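You operate a simulated robot arm through the tools that you are given. There is no shell and no other tool.

You are at the controls of a simulated robot arm. One attempt, no reset.

Task
Gauge both teal sheets and sort them into the trays by thickness.
Fine: leave the gauge arm up.
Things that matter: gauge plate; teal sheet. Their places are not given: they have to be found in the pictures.

The check looks at the end state, three seconds after you hand in, the way a careful person would. Anything else that was tipped, shoved, dropped, spilled or broken makes it a failure. Flat cloth is picked up by pressing the open fingertips on it (5 to 10 N) and closing them slowly along it; thin cloth reads only 2 to 8 mm in the jaws.

Robot
A 7-joint arm with a two-finger parallel gripper, fixed in place. Base frame: the origin is at the foot of the arm, x ahead of it, y to its left, z up; the work surface is at about z = 0.814. Readings come in m, degrees, newtons and seconds.
Its first joint turns from -149.0 to 149.0 degrees. Payload 3.43 kg.
The tool frame sits at the grasp point between the pads (the TCP): z along the fingers, y along the line on which they close. The tips reach 0.03 m beyond it. The gripper opens to 0.094 m. The fingers are 0.028 m wide and 0.01 m thick; the gripper's body (0.05 by 0.096 m) begins 0.055 m behind the TCP.
Orientation is told as [roll, pitch, yaw] about the base's x, y, z axes, in that order, counted from this pose: with the fingers straight down and closing along the base's y, the tool's x points along the base's -x, its y along +y and its z along -z.

Tools
- The arm moves only by the tool arm_command. Its argument "motion" is a list that holds one entry, the list of rows, each a list of 7 numbers: the shift along the base's x, y, z in mm, then the turn, a rotation vector about the base's x, y, z in degrees, then the opening, from 0 (shut) to 1 (fully open). In form: [[[x, y, z, rx, ry, rz, fingers], ...]]. A call has 1 to 20 rows; each row shifts and turns the commanded pose from where the row before left it. Rows are played at 5 a second. More than 0.05 m and 8.6 degrees between two rows, or a gripper value outside its range, and nothing of the call is played. A pose out of reach is approached as far as the arm can. The call stops where the force on the tool passes 90 N (or 10 N more than at its start, if that is more) or the arm is blocked; 0.2 s more then pass. The fingers move at their own pace (about 0.045 m/s each) and stop on an object; they squeeze with about 42 N. The grip force told is the motor's: it shows also when the fingers shut on nothing. Time passes only in rows, and 0.2 s behind the last, so rows that do not move let the fingers close. The reply holds the time, the measured pose of the TCP, the force on the tool along the base axes, the opening and the grip force, in the units named above and with some noise, with the torque about the TCP (base axes, N m) and any sound that the robot's microphone picked up, and new pictures: "show" is both (left out), scene, wrist or none.
- Cameras (640 x 400 px; columns grow to the right, rows downward): "scene" is fixed at [0.4003, 0.499, 1.5328]; the picture's right is [-0.66, -0.75, 0.00], its down [-0.44, 0.39, -0.81] and it looks along [0.61, -0.54, -0.59] (base axes); focal length 310 px, centre (320, 200). "wrist" rides on the gripper at [0.076, 0.014, -0.102] in the tool frame; the picture's right is [-0.18, 0.98, 0.00], its down [-0.75, -0.14, -0.64] and it looks along [-0.63, -0.12, 0.77] (tool axes); focal length 243 px, centre (320, 200).
- measure_at(camera, pixels): for up to 12 pixels [column, row] of the newest picture of that camera ("zoom" is the newest enlarged one), the place [x, y, z] in the base frame of the surface seen there, good to about 0.002 m. The clock stands still meanwhile.
- inspect(camera, box): a new picture of the part [left, top, right, bottom] of that camera's present view, enlarged. The clock stands still meanwhile.
- sign_off(): hands the job in; it is judged then, once.

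Leave the gripper open and the arm clear of the work at the hand-in unless told otherwise.

The tools are called by a JSON object that holds its "op" and its "data". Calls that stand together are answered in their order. arm_command: Moves the arm, as the interface text tells. Its arguments: {"type":"object","properties":{"motion":{"type":"array","items":{"type":"array","items":{"type":"array","items":{"type":"number"}}}},"show":{"type":"string","enum":["both","scene","wrist","none"]}},"required":["motion"]} The other tools are called the same way: measure_at (camera, pixels) gives the place of the surface under pixels of a picture; inspect (camera, box) takes an enlarged picture of a part of a camera's view; sign_off () hands the job in.

At the start:

```text
t: 0.0
position: [0.9164, -0.3682, 1.1755]
tcp_rot: [0.0, 0.0, 0.2]
contact_force: [0.6, 0.3, -0.2]
wrist_torque: [0.04, -0.03, 0.01]
width: 0.0941
gripper_force: 0.1
```

scene: 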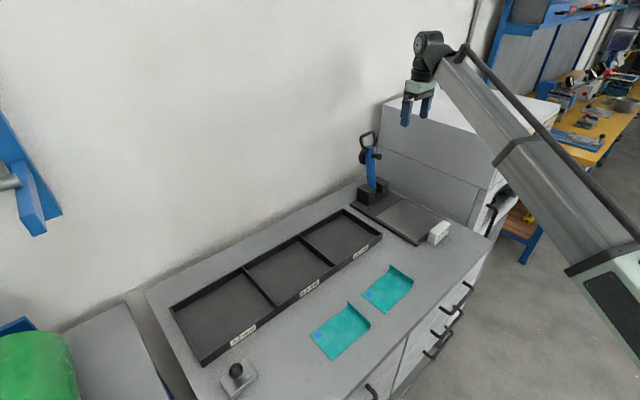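
wrist: 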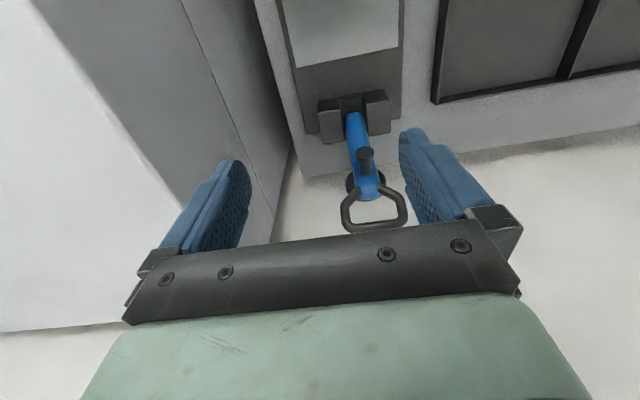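

I see a bench with a three-part tray (labels on the front), two teal sheets around (341,330) and (388,289), and a gauge with a blue arm around (370,165) on a dark plate. I'll enlarge several parts of the scene to read the labels and the gauge.

{"op": "inspect", "data": {"camera": "scene", "box": [160, 200, 400, 380]}}

{"op": "inspect", "data": {"camera": "scene", "box": [330, 120, 470, 250]}}

{"op": "inspect", "data": {"camera": "scene", "box": [290, 240, 430, 370]}}

```text
2.22 times, centred on (280, 290) of scene
```

zoom: 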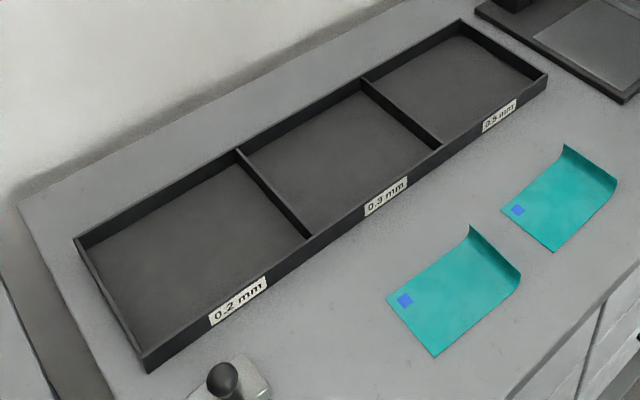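

```text
3.08 times, centred on (400, 185) of scene
```

zoom: 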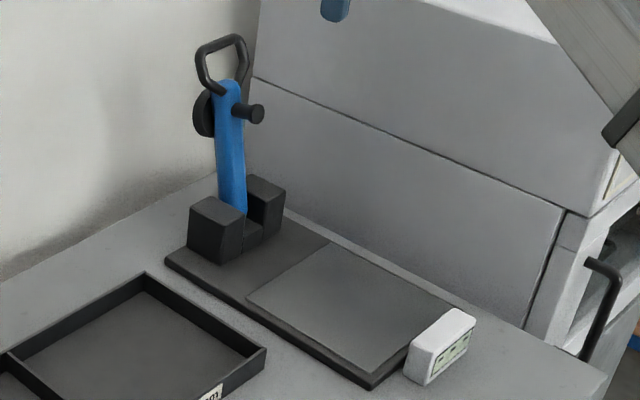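

```text
3.08 times, centred on (360, 305) of scene
```

zoom: 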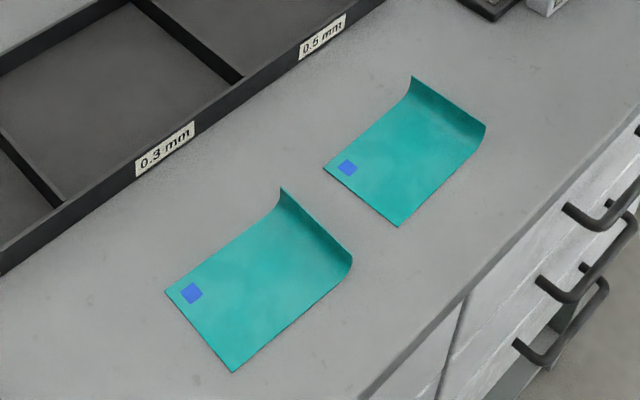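

The trays read 0.2, 0.3 and 0.5 mm; each sheet has a curled-up edge on one side and a blue mark at the opposite corner. I'll measure the sheets' corners and curls in the last enlarged picture, plus the trays and gauge in the scene picture.

{"op": "measure_at", "data": {"camera": "zoom", "pixels": [[168, 293], [234, 368], [350, 265], [284, 195], [255, 280], [192, 293], [326, 168], [398, 224], [483, 130], [414, 83], [405, 150], [347, 168]]}}

{"op": "measure_at", "data": {"camera": "scene", "pixels": [[220, 310], [290, 272], [340, 237], [238, 333], [309, 286], [361, 250], [405, 216], [420, 225], [437, 232], [374, 165], [368, 138], [380, 156]]}}

{"op": "measure_at", "data": {"camera": "scene", "pixels": [[170, 307], [202, 365], [382, 236], [345, 211], [273, 304], [245, 268], [333, 264], [301, 237], [236, 370], [370, 195], [360, 190], [385, 185]]}}

```text
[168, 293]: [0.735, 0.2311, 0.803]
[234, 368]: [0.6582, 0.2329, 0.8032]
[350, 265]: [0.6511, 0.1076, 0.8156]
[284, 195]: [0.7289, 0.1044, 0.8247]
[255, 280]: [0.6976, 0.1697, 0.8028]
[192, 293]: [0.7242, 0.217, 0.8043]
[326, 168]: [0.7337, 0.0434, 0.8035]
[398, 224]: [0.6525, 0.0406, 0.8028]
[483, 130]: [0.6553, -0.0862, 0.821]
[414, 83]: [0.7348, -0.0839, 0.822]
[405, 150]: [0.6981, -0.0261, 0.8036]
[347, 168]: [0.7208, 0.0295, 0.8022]
```

```text
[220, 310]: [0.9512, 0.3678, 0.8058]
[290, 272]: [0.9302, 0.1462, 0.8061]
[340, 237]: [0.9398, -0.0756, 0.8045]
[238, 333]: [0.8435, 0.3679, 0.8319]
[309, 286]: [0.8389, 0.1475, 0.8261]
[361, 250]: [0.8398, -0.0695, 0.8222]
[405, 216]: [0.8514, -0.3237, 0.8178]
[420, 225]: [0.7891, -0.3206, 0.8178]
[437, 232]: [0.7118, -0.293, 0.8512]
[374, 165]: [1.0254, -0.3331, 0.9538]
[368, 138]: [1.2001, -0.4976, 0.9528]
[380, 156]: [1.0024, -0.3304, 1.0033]
```

```text
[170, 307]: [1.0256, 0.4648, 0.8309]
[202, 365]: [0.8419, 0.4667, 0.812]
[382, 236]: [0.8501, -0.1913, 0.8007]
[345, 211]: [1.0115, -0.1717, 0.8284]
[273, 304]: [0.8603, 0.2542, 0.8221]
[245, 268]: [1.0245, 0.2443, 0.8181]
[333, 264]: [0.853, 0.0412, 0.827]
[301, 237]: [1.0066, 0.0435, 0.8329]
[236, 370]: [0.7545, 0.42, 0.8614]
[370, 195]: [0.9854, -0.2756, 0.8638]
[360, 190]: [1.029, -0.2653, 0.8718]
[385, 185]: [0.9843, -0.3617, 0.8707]
```

The sheets' flat parts read z≈0.803 and their curls rise to about 0.825 at the -y edge. The gauge plate reads z≈0.818, with its arm upright. I'll enlarge the gauge arm, the display and the knobbed block more closely.

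{"op": "inspect", "data": {"camera": "scene", "box": [415, 210, 463, 250]}}

{"op": "inspect", "data": {"camera": "scene", "box": [210, 350, 274, 400]}}

{"op": "inspect", "data": {"camera": "wrist", "box": [270, 60, 450, 240]}}

{"op": "inspect", "data": {"camera": "scene", "box": [340, 120, 404, 212]}}

```text
10.00 times, centred on (439, 230) of scene
```

zoom: 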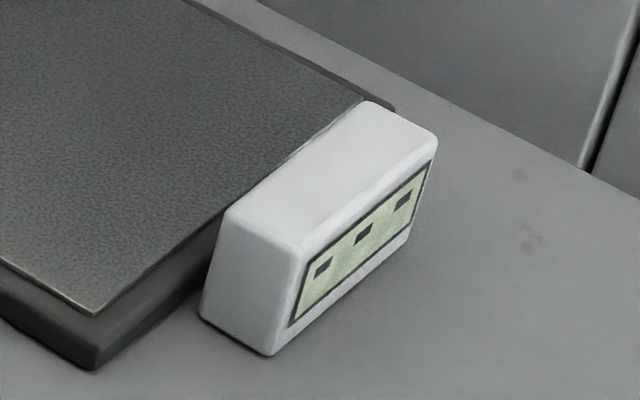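

```text
8.00 times, centred on (242, 375) of scene
```

zoom: 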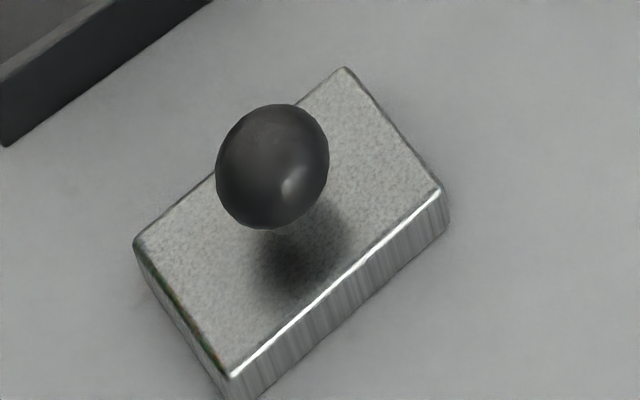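

```text
2.22 times, centred on (360, 150) of wrist
```

zoom: 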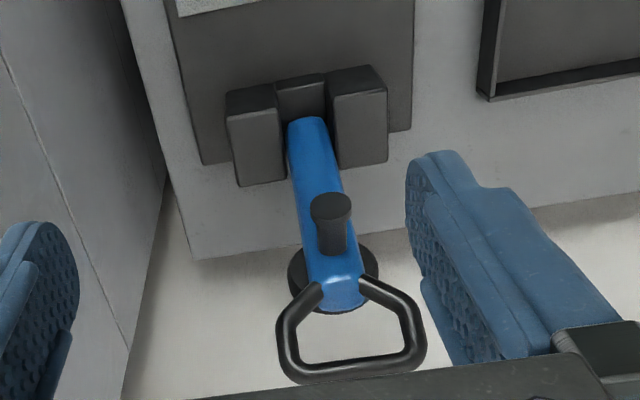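

```text
4.35 times, centred on (372, 166) of scene
```

zoom: 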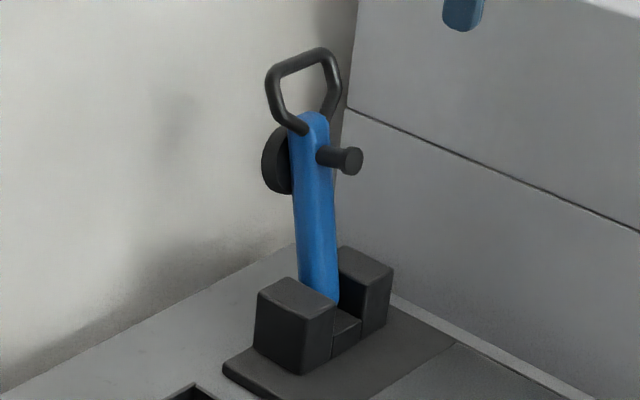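

The display shows "---" with the arm up. The probe foot (black pin) points toward -x, and the handle is a loop on top. I'll measure the arm's parts in the last enlarged picture.

{"op": "measure_at", "data": {"camera": "zoom", "pixels": [[300, 62], [322, 52], [275, 85], [336, 90], [287, 117], [352, 160], [330, 154], [315, 125], [318, 200], [318, 290], [300, 310], [365, 275]]}}

{"op": "measure_at", "data": {"camera": "wrist", "pixels": [[375, 226], [345, 210], [404, 210], [355, 190], [388, 190], [365, 154], [352, 118], [372, 195], [348, 60], [330, 120], [382, 105], [345, 30]]}}

```text
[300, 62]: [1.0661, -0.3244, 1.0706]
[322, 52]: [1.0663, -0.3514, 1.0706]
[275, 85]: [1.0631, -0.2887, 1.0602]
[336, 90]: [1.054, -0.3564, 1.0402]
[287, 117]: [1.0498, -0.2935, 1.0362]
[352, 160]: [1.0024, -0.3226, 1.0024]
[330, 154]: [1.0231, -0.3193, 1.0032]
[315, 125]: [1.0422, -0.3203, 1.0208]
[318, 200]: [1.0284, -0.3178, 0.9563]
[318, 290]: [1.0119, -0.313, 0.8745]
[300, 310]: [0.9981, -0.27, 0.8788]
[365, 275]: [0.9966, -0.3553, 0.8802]
```

```text
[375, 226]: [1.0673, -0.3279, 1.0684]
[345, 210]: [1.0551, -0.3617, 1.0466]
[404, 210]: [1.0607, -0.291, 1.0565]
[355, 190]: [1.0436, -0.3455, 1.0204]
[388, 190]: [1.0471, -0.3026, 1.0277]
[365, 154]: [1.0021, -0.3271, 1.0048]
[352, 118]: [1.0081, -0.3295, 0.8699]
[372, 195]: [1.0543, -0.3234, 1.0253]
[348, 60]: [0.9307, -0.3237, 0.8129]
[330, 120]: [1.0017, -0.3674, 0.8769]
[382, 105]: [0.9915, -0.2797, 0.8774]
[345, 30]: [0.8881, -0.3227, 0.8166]
```

The arm's centre lies at y≈-0.325. It leans back roughly 11°, its foot tip is at about (1.002, -0.325, 1.003), and the handle bar is at about (1.066, -0.325, 1.067). Next I'll measure the plate, the yoke, the cabinet wall, the display box and the bench edges.

{"op": "inspect", "data": {"camera": "scene", "box": [340, 170, 460, 245]}}

```text
5.33 times, centred on (400, 208) of scene
```

zoom: 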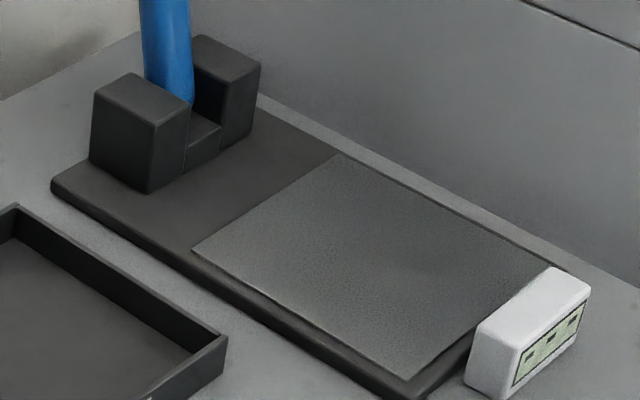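

In this picture the lighter plate has corners at about (193,249), (338,155), (550,268) and (407,380). I'll measure those along with the yoke, the base rim, the display and the cabinet.

{"op": "measure_at", "data": {"camera": "zoom", "pixels": [[198, 249], [338, 159], [545, 268], [407, 374], [370, 265], [55, 187], [412, 393], [155, 118], [97, 95], [255, 65], [150, 185], [203, 135]]}}

{"op": "measure_at", "data": {"camera": "zoom", "pixels": [[505, 340], [585, 285], [485, 330], [550, 272], [395, 120], [500, 160], [590, 220], [330, 60], [620, 290], [215, 345], [183, 95], [150, 60]]}}

```text
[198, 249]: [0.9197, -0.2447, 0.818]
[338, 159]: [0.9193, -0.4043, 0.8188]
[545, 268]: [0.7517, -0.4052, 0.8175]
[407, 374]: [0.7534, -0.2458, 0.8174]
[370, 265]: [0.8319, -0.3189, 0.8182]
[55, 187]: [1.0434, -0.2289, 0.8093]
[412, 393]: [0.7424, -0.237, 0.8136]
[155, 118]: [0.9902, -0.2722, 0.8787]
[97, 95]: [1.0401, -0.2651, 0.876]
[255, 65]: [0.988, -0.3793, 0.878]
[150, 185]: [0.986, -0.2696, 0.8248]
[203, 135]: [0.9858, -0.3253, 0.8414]
```

```text
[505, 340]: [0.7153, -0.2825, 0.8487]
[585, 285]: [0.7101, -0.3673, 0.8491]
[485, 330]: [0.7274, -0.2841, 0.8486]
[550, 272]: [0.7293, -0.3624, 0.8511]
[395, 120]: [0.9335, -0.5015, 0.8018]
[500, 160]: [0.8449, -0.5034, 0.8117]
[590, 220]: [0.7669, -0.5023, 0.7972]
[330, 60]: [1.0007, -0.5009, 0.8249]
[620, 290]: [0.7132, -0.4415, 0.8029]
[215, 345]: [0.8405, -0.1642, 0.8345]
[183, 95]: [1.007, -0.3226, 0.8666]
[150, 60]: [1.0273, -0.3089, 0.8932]
```

The plate spans x 0.752–0.919 and y -0.405 to -0.245, at z 0.818. The cabinet wall is at y≈-0.50 and the foot should land near (0.869, -0.325). Sheet B (the one nearer the gauge) has its curled lip at y≈-0.086, x≈0.694. I'll move above that lip with the fingers open and look with the wrist camera.

{"op": "arm_command", "data": {"motion": [[[-22.2, 28.2, -17.5, 0, 0, 0, 1], [-22.2, 28.2, -17.5, 0, 0, 0, 1], [-22.2, 28.2, -17.5, 0, 0, 0, 1], [-22.2, 28.2, -17.5, 0, 0, 0, 1], [-22.2, 28.2, -17.5, 0, 0, 0, 1], [-22.2, 28.2, -17.5, 0, 0, 0, 1], [-22.2, 28.2, -17.5, 0, 0, 0, 1], [-22.2, 28.2, -17.5, 0, 0, 0, 1], [-22.2, 28.2, -17.5, 0, 0, 0, 1], [-22.2, 28.2, -17.5, 0, 0, 0, 1], [0, 0, 0, 0, 0, 0, 1]]], "show": "both"}}

```text
t: 2.4
position: [0.6947, -0.0867, 1.0022]
tcp_rot: [-0.1, -0.1, 0.1]
contact_force: [-0.3, 0.0, 0.6]
wrist_torque: [0.02, -0.02, -0.02]
width: 0.0939
gripper_force: 0.0
```

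scene: 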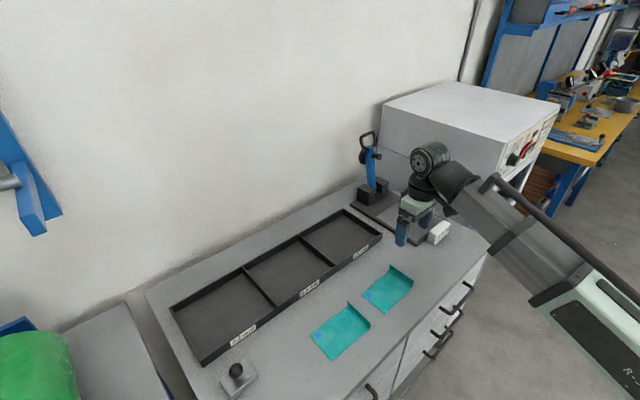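
wrist: 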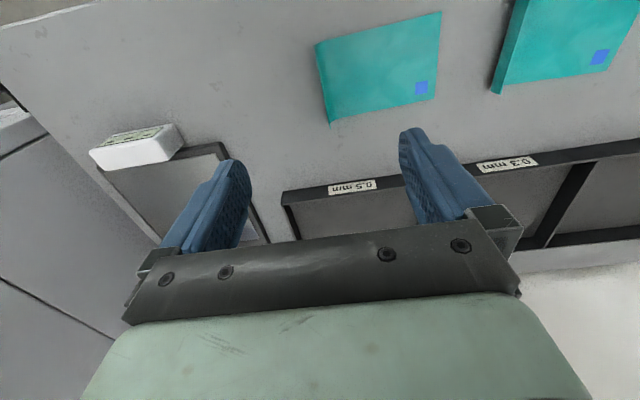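

Both sheets are in the wrist view; sheet B's lip is its left edge, from about (317,42) to (332,122). I'll measure the lip edge and the surrounding sheet and bench from the wrist camera.

{"op": "measure_at", "data": {"camera": "wrist", "pixels": [[318, 45], [324, 75], [331, 118], [335, 70], [345, 70], [360, 65], [380, 65], [311, 75], [300, 80], [438, 15], [434, 98], [440, 55]]}}

{"op": "inspect", "data": {"camera": "wrist", "box": [290, 0, 470, 140]}}

```text
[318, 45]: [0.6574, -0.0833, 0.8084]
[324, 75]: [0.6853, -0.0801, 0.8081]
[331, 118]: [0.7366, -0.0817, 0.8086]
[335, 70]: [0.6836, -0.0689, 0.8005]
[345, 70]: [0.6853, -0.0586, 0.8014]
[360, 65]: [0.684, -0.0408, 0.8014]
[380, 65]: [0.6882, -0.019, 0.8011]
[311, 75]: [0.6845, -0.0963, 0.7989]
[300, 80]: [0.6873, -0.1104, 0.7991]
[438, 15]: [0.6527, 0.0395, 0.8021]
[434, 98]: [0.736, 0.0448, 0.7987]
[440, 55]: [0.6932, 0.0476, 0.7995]
```

```text
2.86 times, centred on (380, 70) of wrist
```

zoom: 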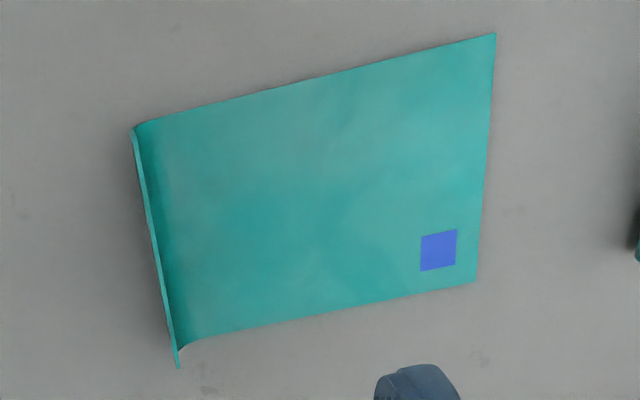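

The lip edge sits at y≈-0.081, and the flat sheet and bench at z≈0.801. I'll centre the gripper on the lip at y≈-0.080, open to about 56 mm, and go down to about z 0.850 (tips at 0.820).

{"op": "arm_command", "data": {"motion": [[[0, 3, -30, 0, 0, 0, 0.6], [0, 4, -30, 0, 0, 0, 0.6], [0, 0, -30, 0, 0, 0, 0.6], [0, 0, -30, 0, 0, 0, 0.6], [0, 0, -22, 0, 0, 0, 0.6], [0, 0, -8, 0, 0, 0, 0.6], [0, 0, 0, 0, 0, 0, 0.6]]], "show": "both"}}

```text
t: 4.0
position: [0.6942, -0.0786, 0.8513]
tcp_rot: [0.0, 0.0, 0.0]
contact_force: [-0.7, -0.3, -0.1]
wrist_torque: [-0.02, 0.0, -0.01]
width: 0.0563
gripper_force: 0.1
```

scene: 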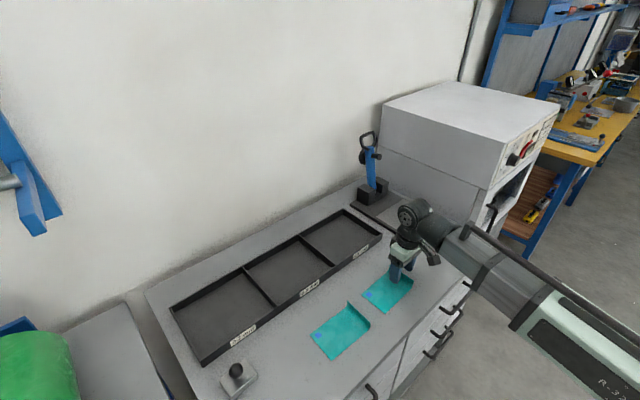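
wrist: 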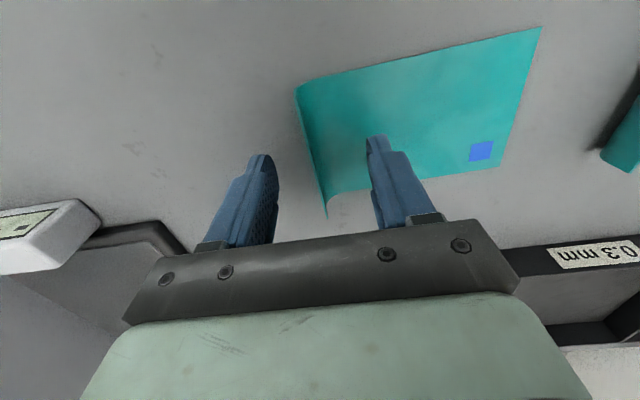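

The fingers straddle the lip (it runs from (300,95) to (325,210), between the two tips). I'll go down about 16 mm in small steps and watch the force.

{"op": "arm_command", "data": {"motion": [[[0, 0, -5, 0, 0, 0, 0.6], [0, 0, -5, 0, 0, 0, 0.6], [0, 0, -3, 0, 0, 0, 0.6], [0, 0, -3, 0, 0, 0, 0.6], [0, 0, 0, 0, 0, 0, 0.6]]], "show": "wrist"}}

```text
t: 5.2
position: [0.6947, -0.0779, 0.8344]
tcp_rot: [0.0, 0.0, 0.0]
contact_force: [0.0, -0.3, -0.3]
wrist_torque: [-0.03, 0.0, -0.01]
width: 0.0565
gripper_force: 0.1
```

wrist: 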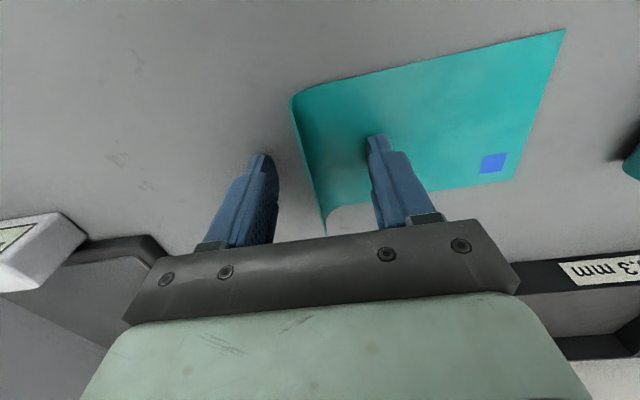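

No contact yet at TCP z 0.834, so the tips are at about 0.804. I'll close the fingers slowly on the lip in stages.

{"op": "arm_command", "data": {"motion": [[[0, 0, 0, 0, 0, 0, 0.5], [0, 0, 0, 0, 0, 0, 0.4], [0, 0, 0, 0, 0, 0, 0.3], [0, 0, 0, 0, 0, 0, 0.2], [0, 0, 0, 0, 0, 0, 0.1], [0, 0, 0, 0, 0, 0, 0], [0, 0, 0, 0, 0, 0, 0], [0, 0, 0, 0, 0, 0, 0]]], "show": "both"}}

```text
t: 7.0
position: [0.6958, -0.0787, 0.8352]
tcp_rot: [-0.1, -0.1, 0.0]
contact_force: [-0.6, -1.2, 12.4]
wrist_torque: [0.71, -0.14, 0.25]
width: 0.0107
gripper_force: 41.9
```

scene: 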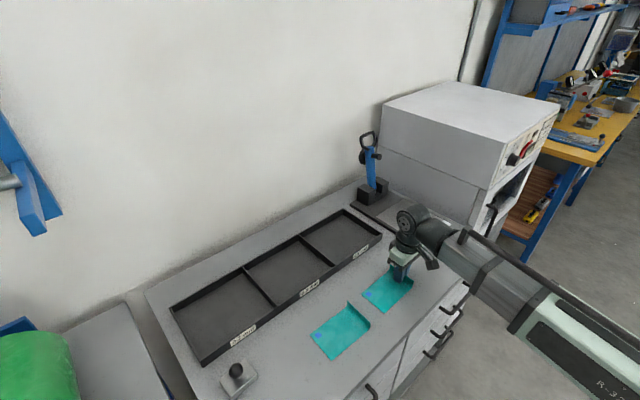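
wrist: 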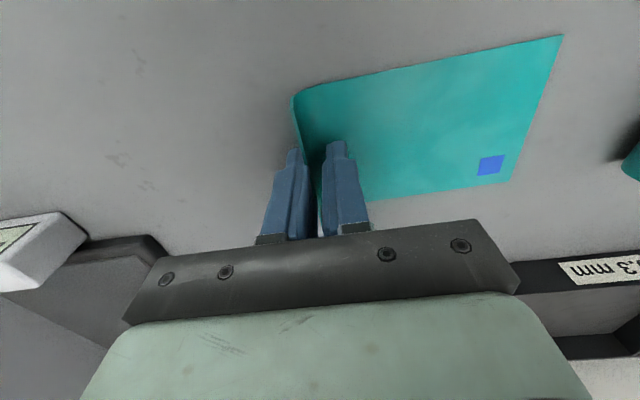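

The jaws stopped at 10.7 mm with 12 N upward, so they're probably squeezing the curve of the curl. I'll rise a few millimetres slowly and watch the width.

{"op": "arm_command", "data": {"motion": [[[0, 0, 2, 0, 0, 0, 0], [0, 0, 2, 0, 0, 0, 0], [0, 0, 2, 0, 0, 0, 0], [0, 0, 0, 0, 0, 0, 0]]], "show": "both"}}

{"op": "inspect", "data": {"camera": "wrist", "box": [230, 60, 450, 240]}}

```text
t: 8.0
position: [0.6947, -0.0785, 0.8395]
tcp_rot: [0.0, -0.1, 0.0]
contact_force: [0.0, -1.5, 3.6]
wrist_torque: [0.37, -0.14, -0.05]
width: 0.0098
gripper_force: 42.2
```

scene: 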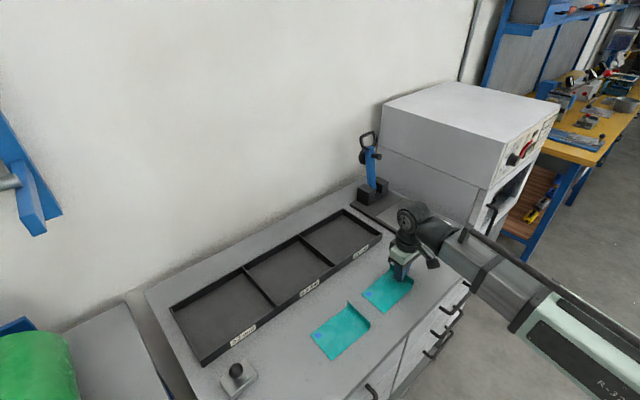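
wrist: 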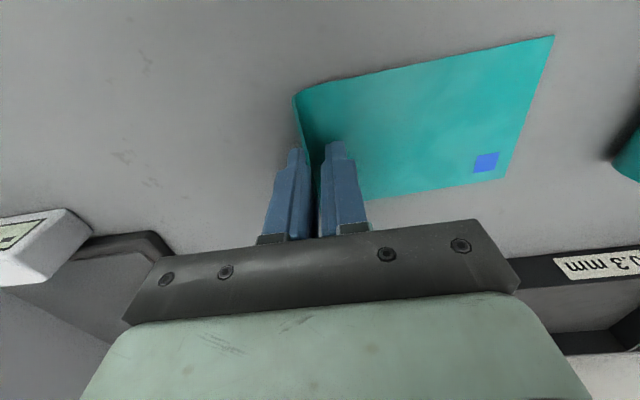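

```text
2.22 times, centred on (340, 150) of wrist
```

zoom: 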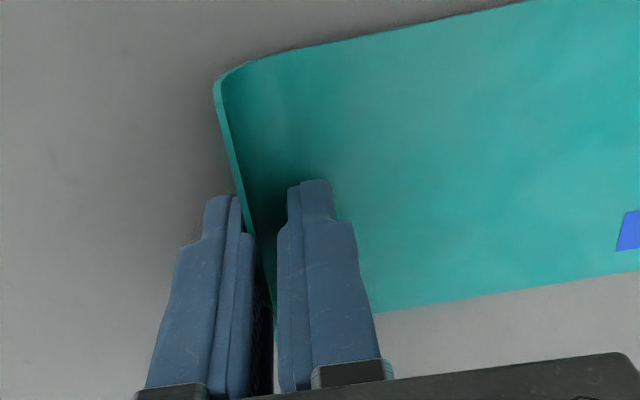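

The jaws hold the lip at 9.8 mm, because the lip slants between the pads. I'll lift slowly by 30 mm to see whether the sheet follows.

{"op": "arm_command", "data": {"motion": [[[0, 0, 4, 0, 0, 0, 0], [0, 0, 4, 0, 0, 0, 0], [0, 0, 6, 0, 0, 0, 0], [0, 0, 8, 0, 0, 0, 0], [0, 0, 8, 0, 0, 0, 0], [0, 0, 0, 0, 0, 0, 0]]], "show": "both"}}

{"op": "inspect", "data": {"camera": "scene", "box": [350, 220, 450, 320]}}

```text
t: 9.4
position: [0.6957, -0.0782, 0.87]
tcp_rot: [0.0, 0.0, 0.0]
contact_force: [0.0, 0.0, -0.8]
wrist_torque: [-0.01, 0.02, -0.02]
width: 0.0
gripper_force: 33.2
```

scene: 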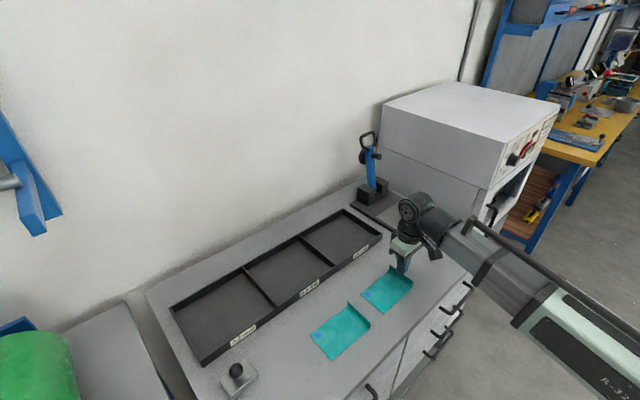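
wrist: 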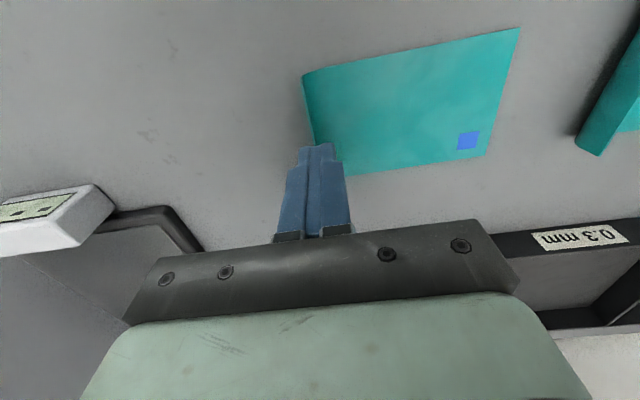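

```text
4.00 times, centred on (400, 270) of scene
```

zoom: 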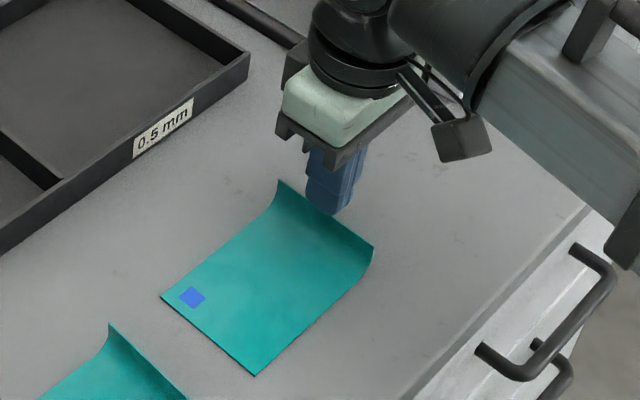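

The sheet slipped out. It kept its shape, so it's fairly stiff, and its lip slants. I'll measure the lip's profile to match the finger angle and depth to it.

{"op": "measure_at", "data": {"camera": "zoom", "pixels": [[369, 248], [366, 251], [363, 254], [359, 257], [355, 260], [350, 264], [345, 268], [339, 273], [332, 278], [324, 284], [310, 295], [290, 310]]}}

{"op": "measure_at", "data": {"camera": "zoom", "pixels": [[281, 183], [279, 187], [277, 190], [276, 194], [274, 198], [272, 202], [269, 207], [265, 212], [260, 218], [250, 227], [235, 240], [290, 192]]}}

{"op": "inspect", "data": {"camera": "wrist", "box": [280, 20, 540, 190]}}

```text
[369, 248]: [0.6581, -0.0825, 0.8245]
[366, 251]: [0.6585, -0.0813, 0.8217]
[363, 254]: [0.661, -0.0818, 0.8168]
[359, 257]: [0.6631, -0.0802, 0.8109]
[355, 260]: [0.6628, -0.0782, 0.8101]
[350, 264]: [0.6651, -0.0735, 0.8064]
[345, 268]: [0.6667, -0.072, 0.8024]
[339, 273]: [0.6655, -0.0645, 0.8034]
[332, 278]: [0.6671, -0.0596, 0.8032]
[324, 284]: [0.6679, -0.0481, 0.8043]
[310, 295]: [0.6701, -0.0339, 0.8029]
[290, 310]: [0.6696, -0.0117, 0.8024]
```

```text
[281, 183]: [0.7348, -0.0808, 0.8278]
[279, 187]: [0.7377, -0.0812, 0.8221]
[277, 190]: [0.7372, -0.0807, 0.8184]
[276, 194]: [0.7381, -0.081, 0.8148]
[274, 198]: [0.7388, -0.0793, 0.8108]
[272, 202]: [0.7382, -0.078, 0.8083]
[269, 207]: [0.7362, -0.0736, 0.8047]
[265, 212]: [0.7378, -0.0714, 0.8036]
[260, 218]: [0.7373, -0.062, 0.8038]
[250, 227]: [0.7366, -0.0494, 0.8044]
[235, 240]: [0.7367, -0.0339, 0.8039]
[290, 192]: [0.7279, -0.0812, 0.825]
```

```text
2.35 times, centred on (410, 105) of wrist
```

zoom: 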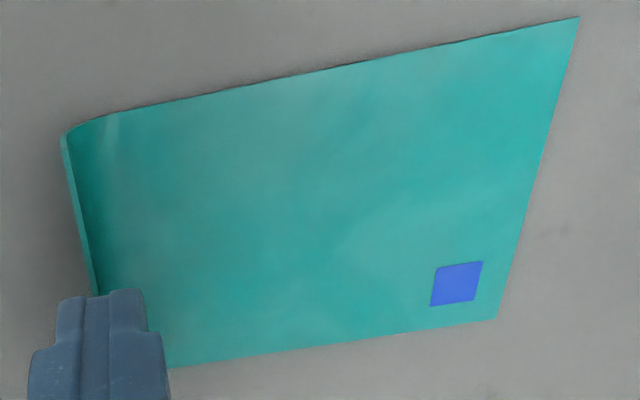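

The lip is nearly vertical at y≈-0.081 from z 0.811 to 0.826, with a curve below it. I was too deep and about 3 mm off. I'll open to about 38 mm, shift y by -3.5 mm, go down to TCP z≈0.842 (tips at 0.812), and close slowly.

{"op": "arm_command", "data": {"motion": [[[0, 0, 0, 0, 0, 0, 0.4], [0, -3.5, 0, 0, 0, 0, 0.4], [0, 0, 0, 0, 0, 0, 0.4], [0, 0, -10, 0, 0, 0, 0.4], [0, 0, -10, 0, 0, 0, 0.4], [0, 0, -8, 0, 0, 0, 0.4], [0, 0, 0, 0, 0, 0, 0.4], [0, 0, 0, 0, 0, 0, 0.3], [0, 0, 0, 0, 0, 0, 0.2], [0, 0, 0, 0, 0, 0, 0.1], [0, 0, 0, 0, 0, 0, 0], [0, 0, 0, 0, 0, 0, 0], [0, 0, 0, 0, 0, 0, 0]]], "show": "wrist"}}

{"op": "inspect", "data": {"camera": "wrist", "box": [230, 60, 450, 240]}}

```text
t: 12.2
position: [0.6963, -0.0828, 0.8444]
tcp_rot: [0.0, 0.0, 0.0]
contact_force: [-0.4, -0.5, -0.3]
wrist_torque: [-0.01, 0.01, -0.02]
width: 0.0021
gripper_force: 37.1
```

wrist: 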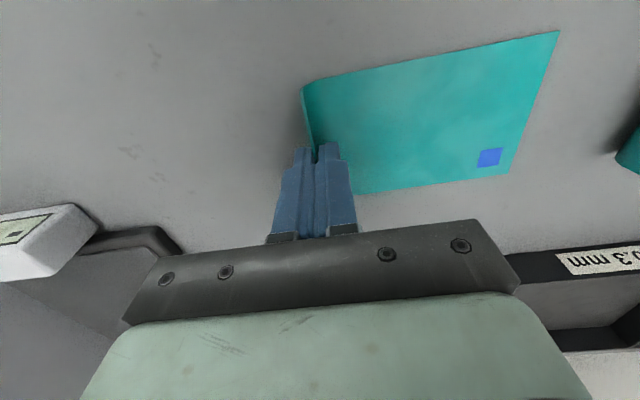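

```text
2.22 times, centred on (340, 150) of wrist
```

zoom: 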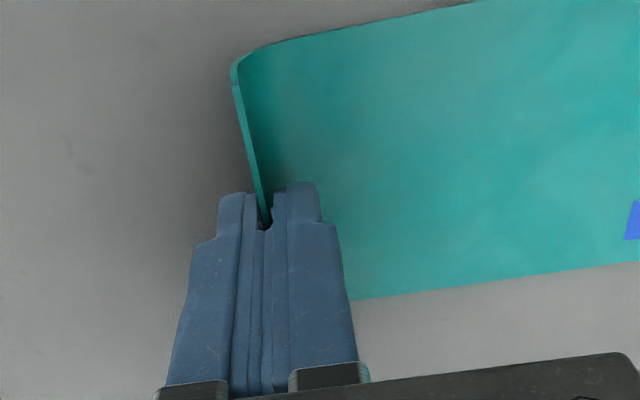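

The width is 2.1 mm and the lip is flat between the tips, with grip on it. I'll lift slowly and check that the sheet follows.

{"op": "arm_command", "data": {"motion": [[[0, 0, 3, 0, 0, 0, 0], [0, 0, 4, 0, 0, 0, 0], [0, 0, 6, 0, 0, 0, 0], [0, 0, 8, 0, 0, 0, 0], [0, 0, 10, 0, 0, 0, 0], [0, 0, 0, 0, 0, 0, 0]]], "show": "both"}}

{"op": "inspect", "data": {"camera": "scene", "box": [350, 220, 450, 320]}}

```text
t: 13.6
position: [0.6957, -0.0832, 0.8743]
tcp_rot: [-0.1, -0.1, 0.0]
contact_force: [0.0, 0.4, -0.8]
wrist_torque: [-0.09, 0.01, -0.02]
width: 0.0023
gripper_force: 37.0
```

scene: 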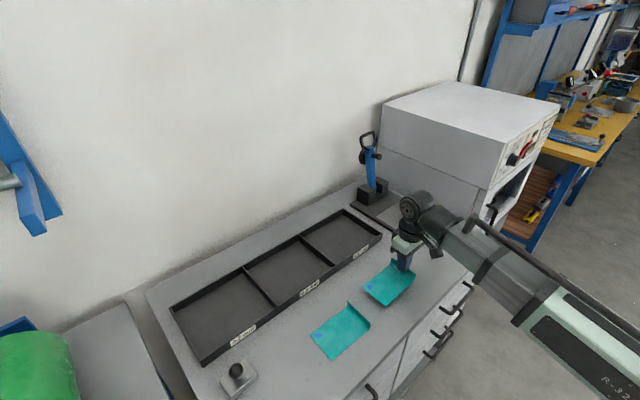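
wrist: 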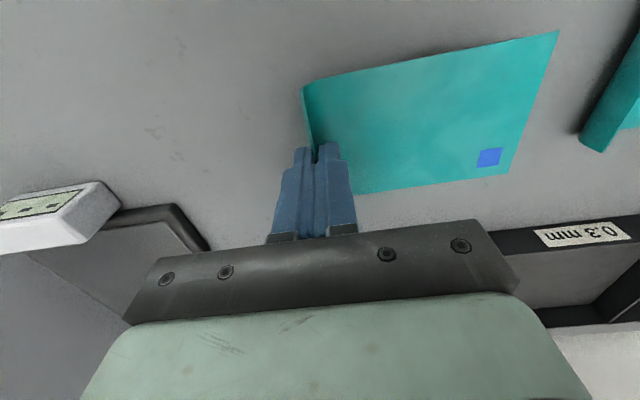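

```text
4.00 times, centred on (400, 270) of scene
```

zoom: 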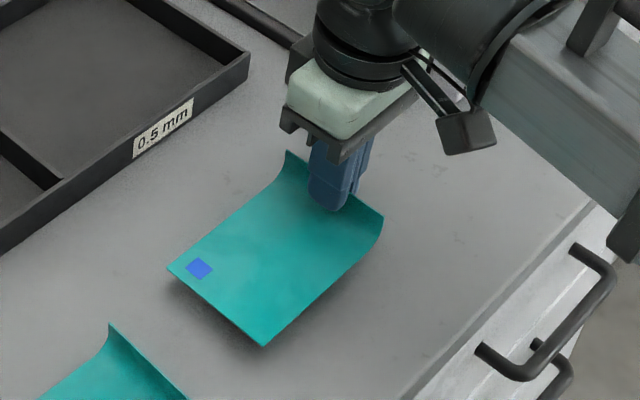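

The sheet lifts as one stiff piece, held level at 2.3 mm. I'll raise it to z≈0.955, then carry it over the gauge plate so its middle lies under the foot's landing point: TCP at about (0.862, -0.390).

{"op": "arm_command", "data": {"motion": [[[0, 0, 15, 0, 0, 0, 0], [0, 0, 20, 0, 0, 0, 0], [0, 0, 25, 0, 0, 0, 0], [0, 0, 20, 0, 0, 0, 0], [7, -13, 0, 0, 0, 0, 0], [14, -26, 0, 0, 0, 0, 0], [14, -26, 0, 0, 0, 0, 0], [14, -26, 0, 0, 0, 0, 0], [14, -26, 0, 0, 0, 0, 0], [14, -26, 0, 0, 0, 0, 0], [14, -26, 0, 0, 0, 0, 0], [14, -26, 0, 0, 0, 0, 0], [14, -26, 0, 0, 0, 0, 0], [14, -26, 0, 0, 0, 0, 0], [14, -26, 0, 0, 0, 0, 0], [14, -26, 0, 0, 0, 0, 0], [5, -8, 0, 0, 0, 0, 0], [0, 0, 0, 0, 0, 0, 0]]], "show": "both"}}

{"op": "inspect", "data": {"camera": "scene", "box": [330, 120, 470, 250]}}

```text
t: 17.4
position: [0.8608, -0.3905, 0.9519]
tcp_rot: [0.0, 0.1, 0.0]
contact_force: [0.3, -0.5, -0.9]
wrist_torque: [-0.02, 0.0, -0.01]
width: 0.0023
gripper_force: 37.0
```

scene: 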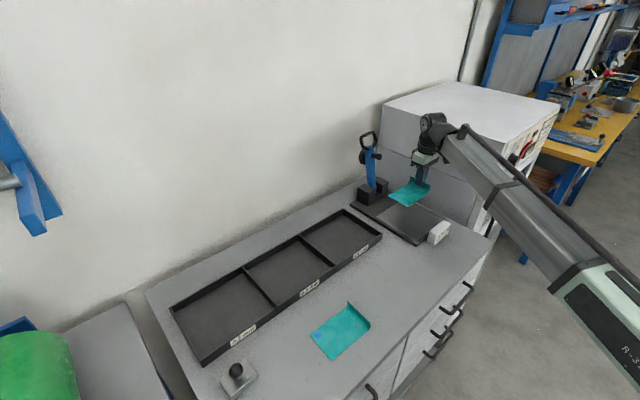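
wrist: 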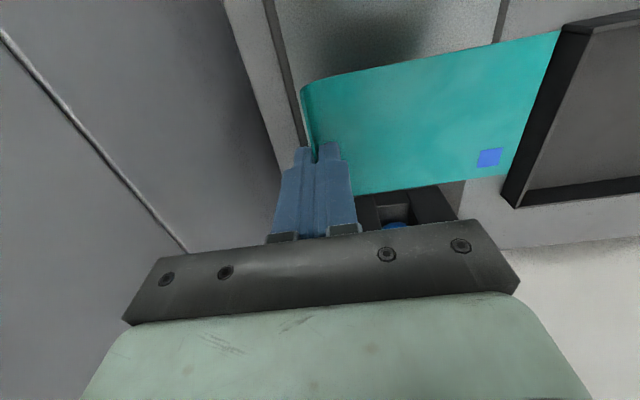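

```text
3.08 times, centred on (400, 185) of scene
```

zoom: 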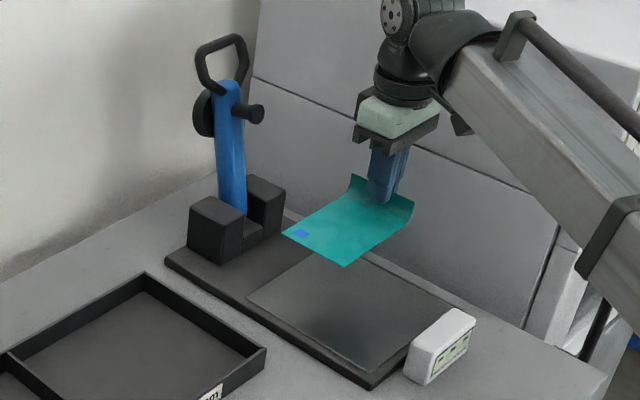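

The sheet hangs level above the plate, clear of everything. I'll lower it to about 6 mm above the plate, then continue in small steps until touch.

{"op": "arm_command", "data": {"motion": [[[0, 0, -20, 0, 0, 0, 0], [0, 0, -25, 0, 0, 0, 0], [0, 0, -25, 0, 0, 0, 0], [0, 0, -14, 0, 0, 0, 0], [0, 0, -3, 0, 0, 0, 0], [0, 0, -2, 0, 0, 0, 0], [0, 0, -2, 0, 0, 0, 0], [0, 0, 0, 0, 0, 0, 0]]], "show": "both"}}

{"op": "inspect", "data": {"camera": "scene", "box": [360, 150, 460, 240]}}

```text
t: 19.2
position: [0.8601, -0.3881, 0.864]
tcp_rot: [0.0, 0.0, 0.1]
contact_force: [0.3, 0.2, 0.2]
wrist_torque: [-0.03, 0.02, 0.02]
width: 0.0022
gripper_force: 36.9
```

scene: 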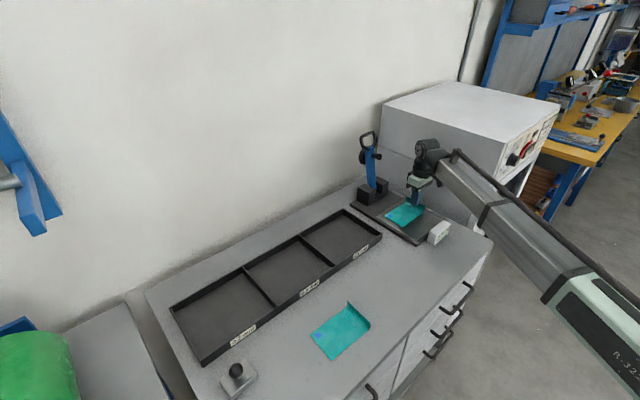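
wrist: 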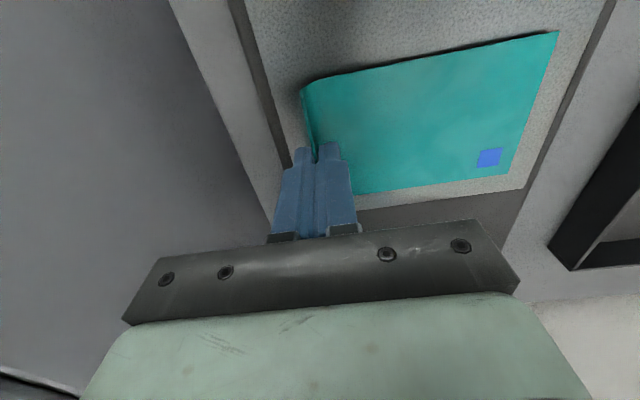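

```text
4.44 times, centred on (410, 195) of scene
```

zoom: 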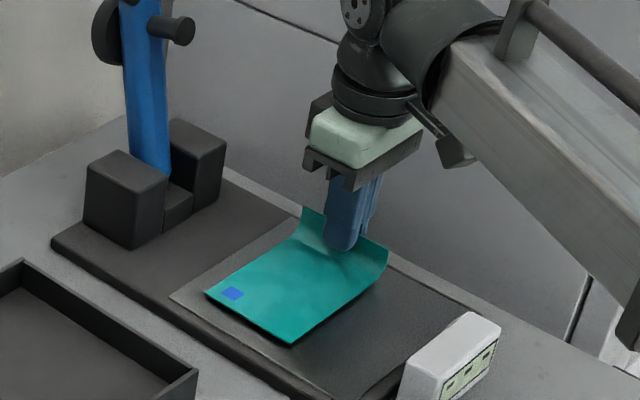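

No contact at z 0.864. I'll continue down in 1 mm steps.

{"op": "arm_command", "data": {"motion": [[[0, 0, -1, 0, 0, 0, 0], [0, 0, -1, 0, 0, 0, 0], [0, 0, -1, 0, 0, 0, 0], [0, 0, -1, 0, 0, 0, 0], [0, 0, 0, 0, 0, 0, 0]]], "show": "none"}}

```text
t: 20.4
position: [0.8609, -0.3884, 0.86]
tcp_rot: [0.0, 0.0, -0.1]
contact_force: [-1.7, -1.0, 15.6]
wrist_torque: [0.2, 0.17, 0.0]
width: 0.0022
gripper_force: 36.9
```

Contact is made, with 15.6 N upward. I'll release by opening to about 28 mm, then go straight up.

{"op": "arm_command", "data": {"motion": [[[0, 0, 0, 0, 0, 0, 0.1], [0, 0, 0, 0, 0, 0, 0.3], [0, 0, 0, 0, 0, 0, 0.3], [0, 0, 5, 0, 0, 0, 0.3], [0, 0, 15, 0, 0, 0, 0.3], [0, 0, 25, 0, 0, 0, 0.3], [0, 0, 30, 0, 0, 0, 0.3], [0, 0, 30, 0, 0, 0, 0.3], [0, 0, 0, 0, 0, 0, 0.3]]], "show": "both"}}

{"op": "inspect", "data": {"camera": "scene", "box": [360, 150, 460, 240]}}

```text
t: 22.4
position: [0.8607, -0.3871, 0.9642]
tcp_rot: [0.0, 0.1, 0.0]
contact_force: [-0.3, -0.5, 0.2]
wrist_torque: [0.01, -0.05, 0.0]
width: 0.0283
gripper_force: 0.1
```

scene: 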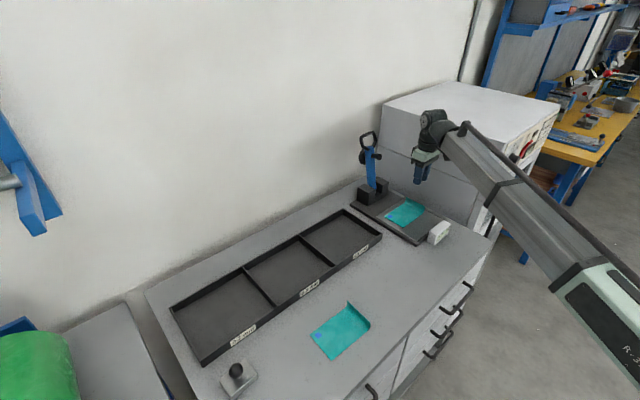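
wrist: 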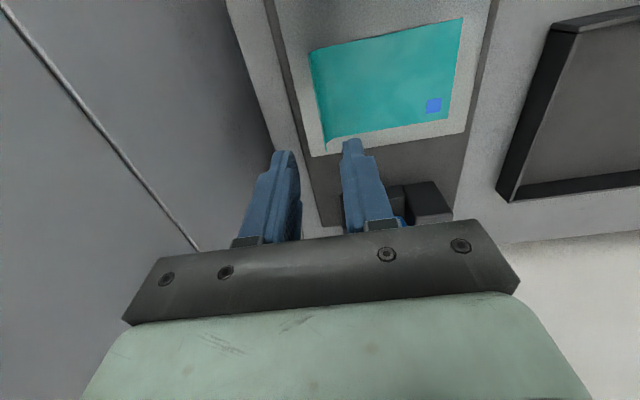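

```text
4.44 times, centred on (410, 195) of scene
```

zoom: 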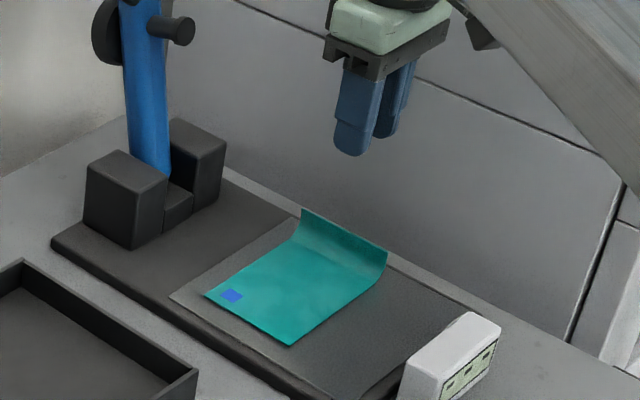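

The sheet lies flat on the plate. Before moving the gauge arm I need its geometry more precisely, so I'll enlarge it.

{"op": "inspect", "data": {"camera": "scene", "box": [347, 127, 397, 167]}}

{"op": "measure_at", "data": {"camera": "zoom", "pixels": [[180, 60], [240, 100], [300, 60], [330, 120], [160, 200], [220, 260], [260, 300], [300, 260], [330, 300], [400, 250], [420, 290], [290, 380]]}}

{"op": "inspect", "data": {"camera": "scene", "box": [347, 165, 407, 213]}}

```text
10.00 times, centred on (372, 147) of scene
```

zoom: 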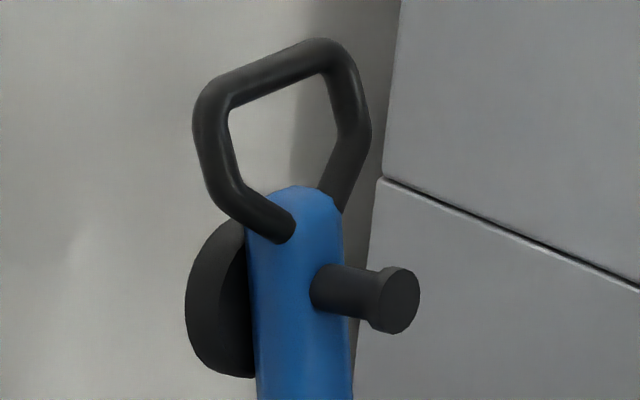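

```text
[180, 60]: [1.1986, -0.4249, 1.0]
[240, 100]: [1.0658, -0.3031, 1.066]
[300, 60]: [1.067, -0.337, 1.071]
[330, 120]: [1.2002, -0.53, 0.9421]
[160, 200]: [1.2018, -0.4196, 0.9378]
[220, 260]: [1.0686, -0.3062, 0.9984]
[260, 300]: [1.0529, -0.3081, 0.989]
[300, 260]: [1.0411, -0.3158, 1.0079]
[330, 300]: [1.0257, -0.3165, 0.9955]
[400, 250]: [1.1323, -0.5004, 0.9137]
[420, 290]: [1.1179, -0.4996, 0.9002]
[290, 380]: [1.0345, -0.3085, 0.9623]
```

```text
8.33 times, centred on (377, 189) of scene
```

zoom: 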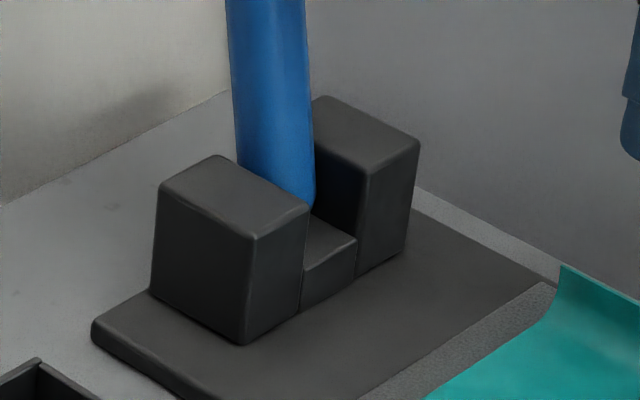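

The handle bar is about 12 mm thick, centred near (1.071, -0.326, 1.065), with roughly 38 mm of free room inside the loop. I'll cage the bar between the fingers with the tool yawed -90° and tilted 45° forward, so it follows the arc without forcing it. First I'll rise and back off, then yaw.

{"op": "arm_command", "data": {"motion": [[[-12, 12.2, 35, 0, 0, 0, 0.3], [-12, 12.2, 35, 0, 0, 0, 0.3], [-12, 12.2, 35, 0, 0, 0, 0.3], [-12, 12.2, 35, 0, 0, 0, 0.3], [-12, 12.2, 35, 0, 0, 0, 0.3], [0, 0, 0, 0, 0, -8, 0.3], [0, 0, 0, 0, 0, -8.2, 0.3], [0, 0, 0, 0, 0, -8.2, 0.3], [0, 0, 0, 0, 0, -8.2, 0.3], [0, 0, 0, 0, 0, -8.2, 0.3], [0, 0, 0, 0, 0, -8.2, 0.3], [0, 0, 0, 0, 0, -8.2, 0.3], [0, 0, 0, 0, 0, -8.2, 0.3], [0, 0, 0, 0, 0, -8.2, 0.3], [0, 0, 0, 0, 0, -8.2, 0.3], [0, 0, 0, 0, 0, -8.2, 0.3], [0, 0, 0, 0, 0, 0, 0.28]]], "show": "both"}}

```text
t: 26.0
position: [0.8009, -0.3266, 1.1391]
tcp_rot: [0.0, 0.0, -90.1]
contact_force: [0.9, -0.4, 0.1]
wrist_torque: [0.02, 0.03, 0.01]
width: 0.0263
gripper_force: 0.0
```

scene: 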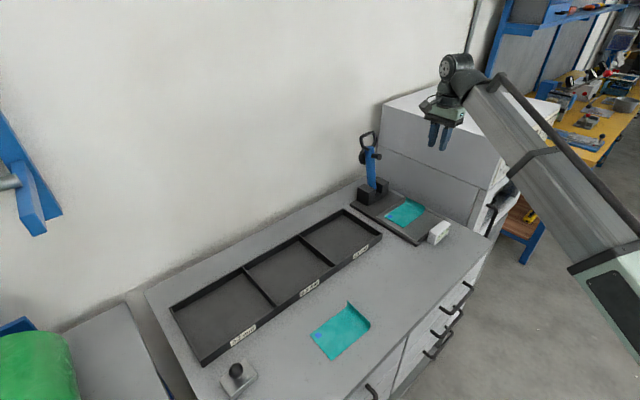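
wrist: 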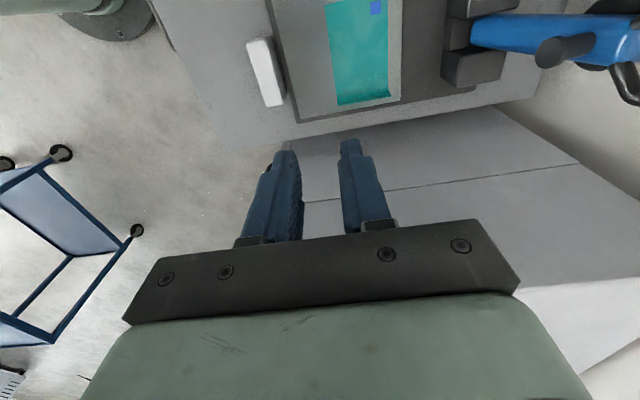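

The yaw is done and the wrist camera now sees the gauge arm side-on. I'll tilt the tool 45° so the fingers point forward and down, staying back from the arm.

{"op": "arm_command", "data": {"motion": [[[0, 0, 0, 0, -7.5, 0, 0.28], [0, 0, 0, 0, -7.5, 0, 0.28], [0, 0, 0, 0, -7.5, 0, 0.28], [0, 0, 0, 0, -7.5, 0, 0.28], [0, 0, 0, 0, -7.5, 0, 0.28], [0, 0, 0, 0, -7.5, 0, 0.28], [20, 0, 5, 0, 0, 0, 0.28], [30, 0, 5, 0, 0, 0, 0.28], [30, 0, 5, 0, 0, 0, 0.28], [0, 0, 0, 0, 0, 0, 0.28]]], "show": "both"}}

```text
t: 28.2
position: [0.8816, -0.3284, 1.1564]
tcp_rot: [45.1, 0.1, -90.0]
contact_force: [0.1, -0.1, 0.2]
wrist_torque: [0.03, 0.03, -0.01]
width: 0.0265
gripper_force: 0.0
```

scene: 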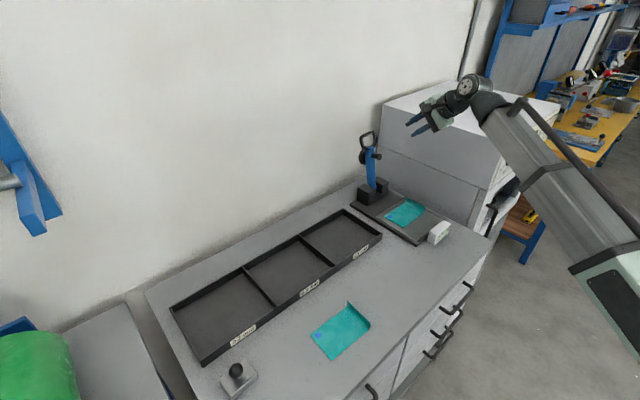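
wrist: 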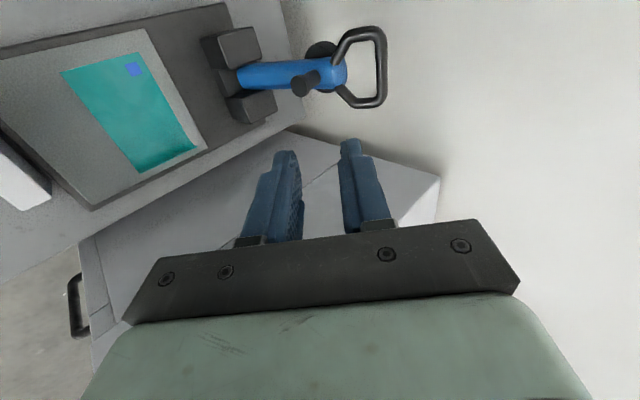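

The tilt is right at 45°. I'll enlarge the gauge arm in the wrist view and measure the handle bar, arm and foot from this angle.

{"op": "inspect", "data": {"camera": "wrist", "box": [190, 0, 400, 131]}}

{"op": "measure_at", "data": {"camera": "wrist", "pixels": [[380, 40], [381, 65], [382, 90], [360, 33], [360, 104], [342, 72], [300, 70], [270, 73], [245, 75], [303, 87], [240, 50], [255, 105]]}}

```text
3.05 times, centred on (295, 66) of wrist
```

zoom: 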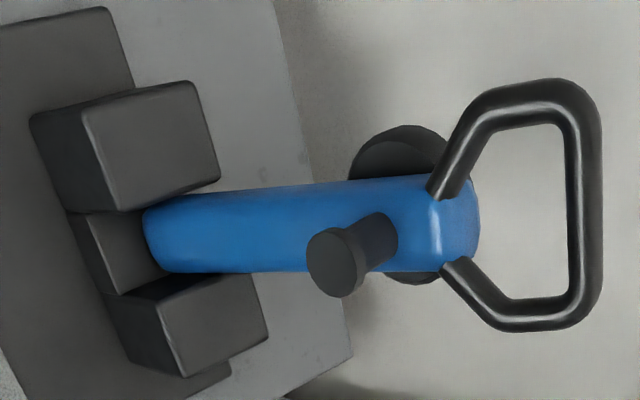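

```text
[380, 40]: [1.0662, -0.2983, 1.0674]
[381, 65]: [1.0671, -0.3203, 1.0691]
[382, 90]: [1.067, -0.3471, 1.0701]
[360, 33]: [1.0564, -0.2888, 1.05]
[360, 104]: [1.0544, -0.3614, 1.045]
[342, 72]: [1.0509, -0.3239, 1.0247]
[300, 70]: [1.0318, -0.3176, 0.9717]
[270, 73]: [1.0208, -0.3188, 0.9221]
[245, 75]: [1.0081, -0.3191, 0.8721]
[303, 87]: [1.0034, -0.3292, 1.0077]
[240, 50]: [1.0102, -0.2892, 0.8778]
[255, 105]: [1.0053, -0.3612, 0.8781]
```

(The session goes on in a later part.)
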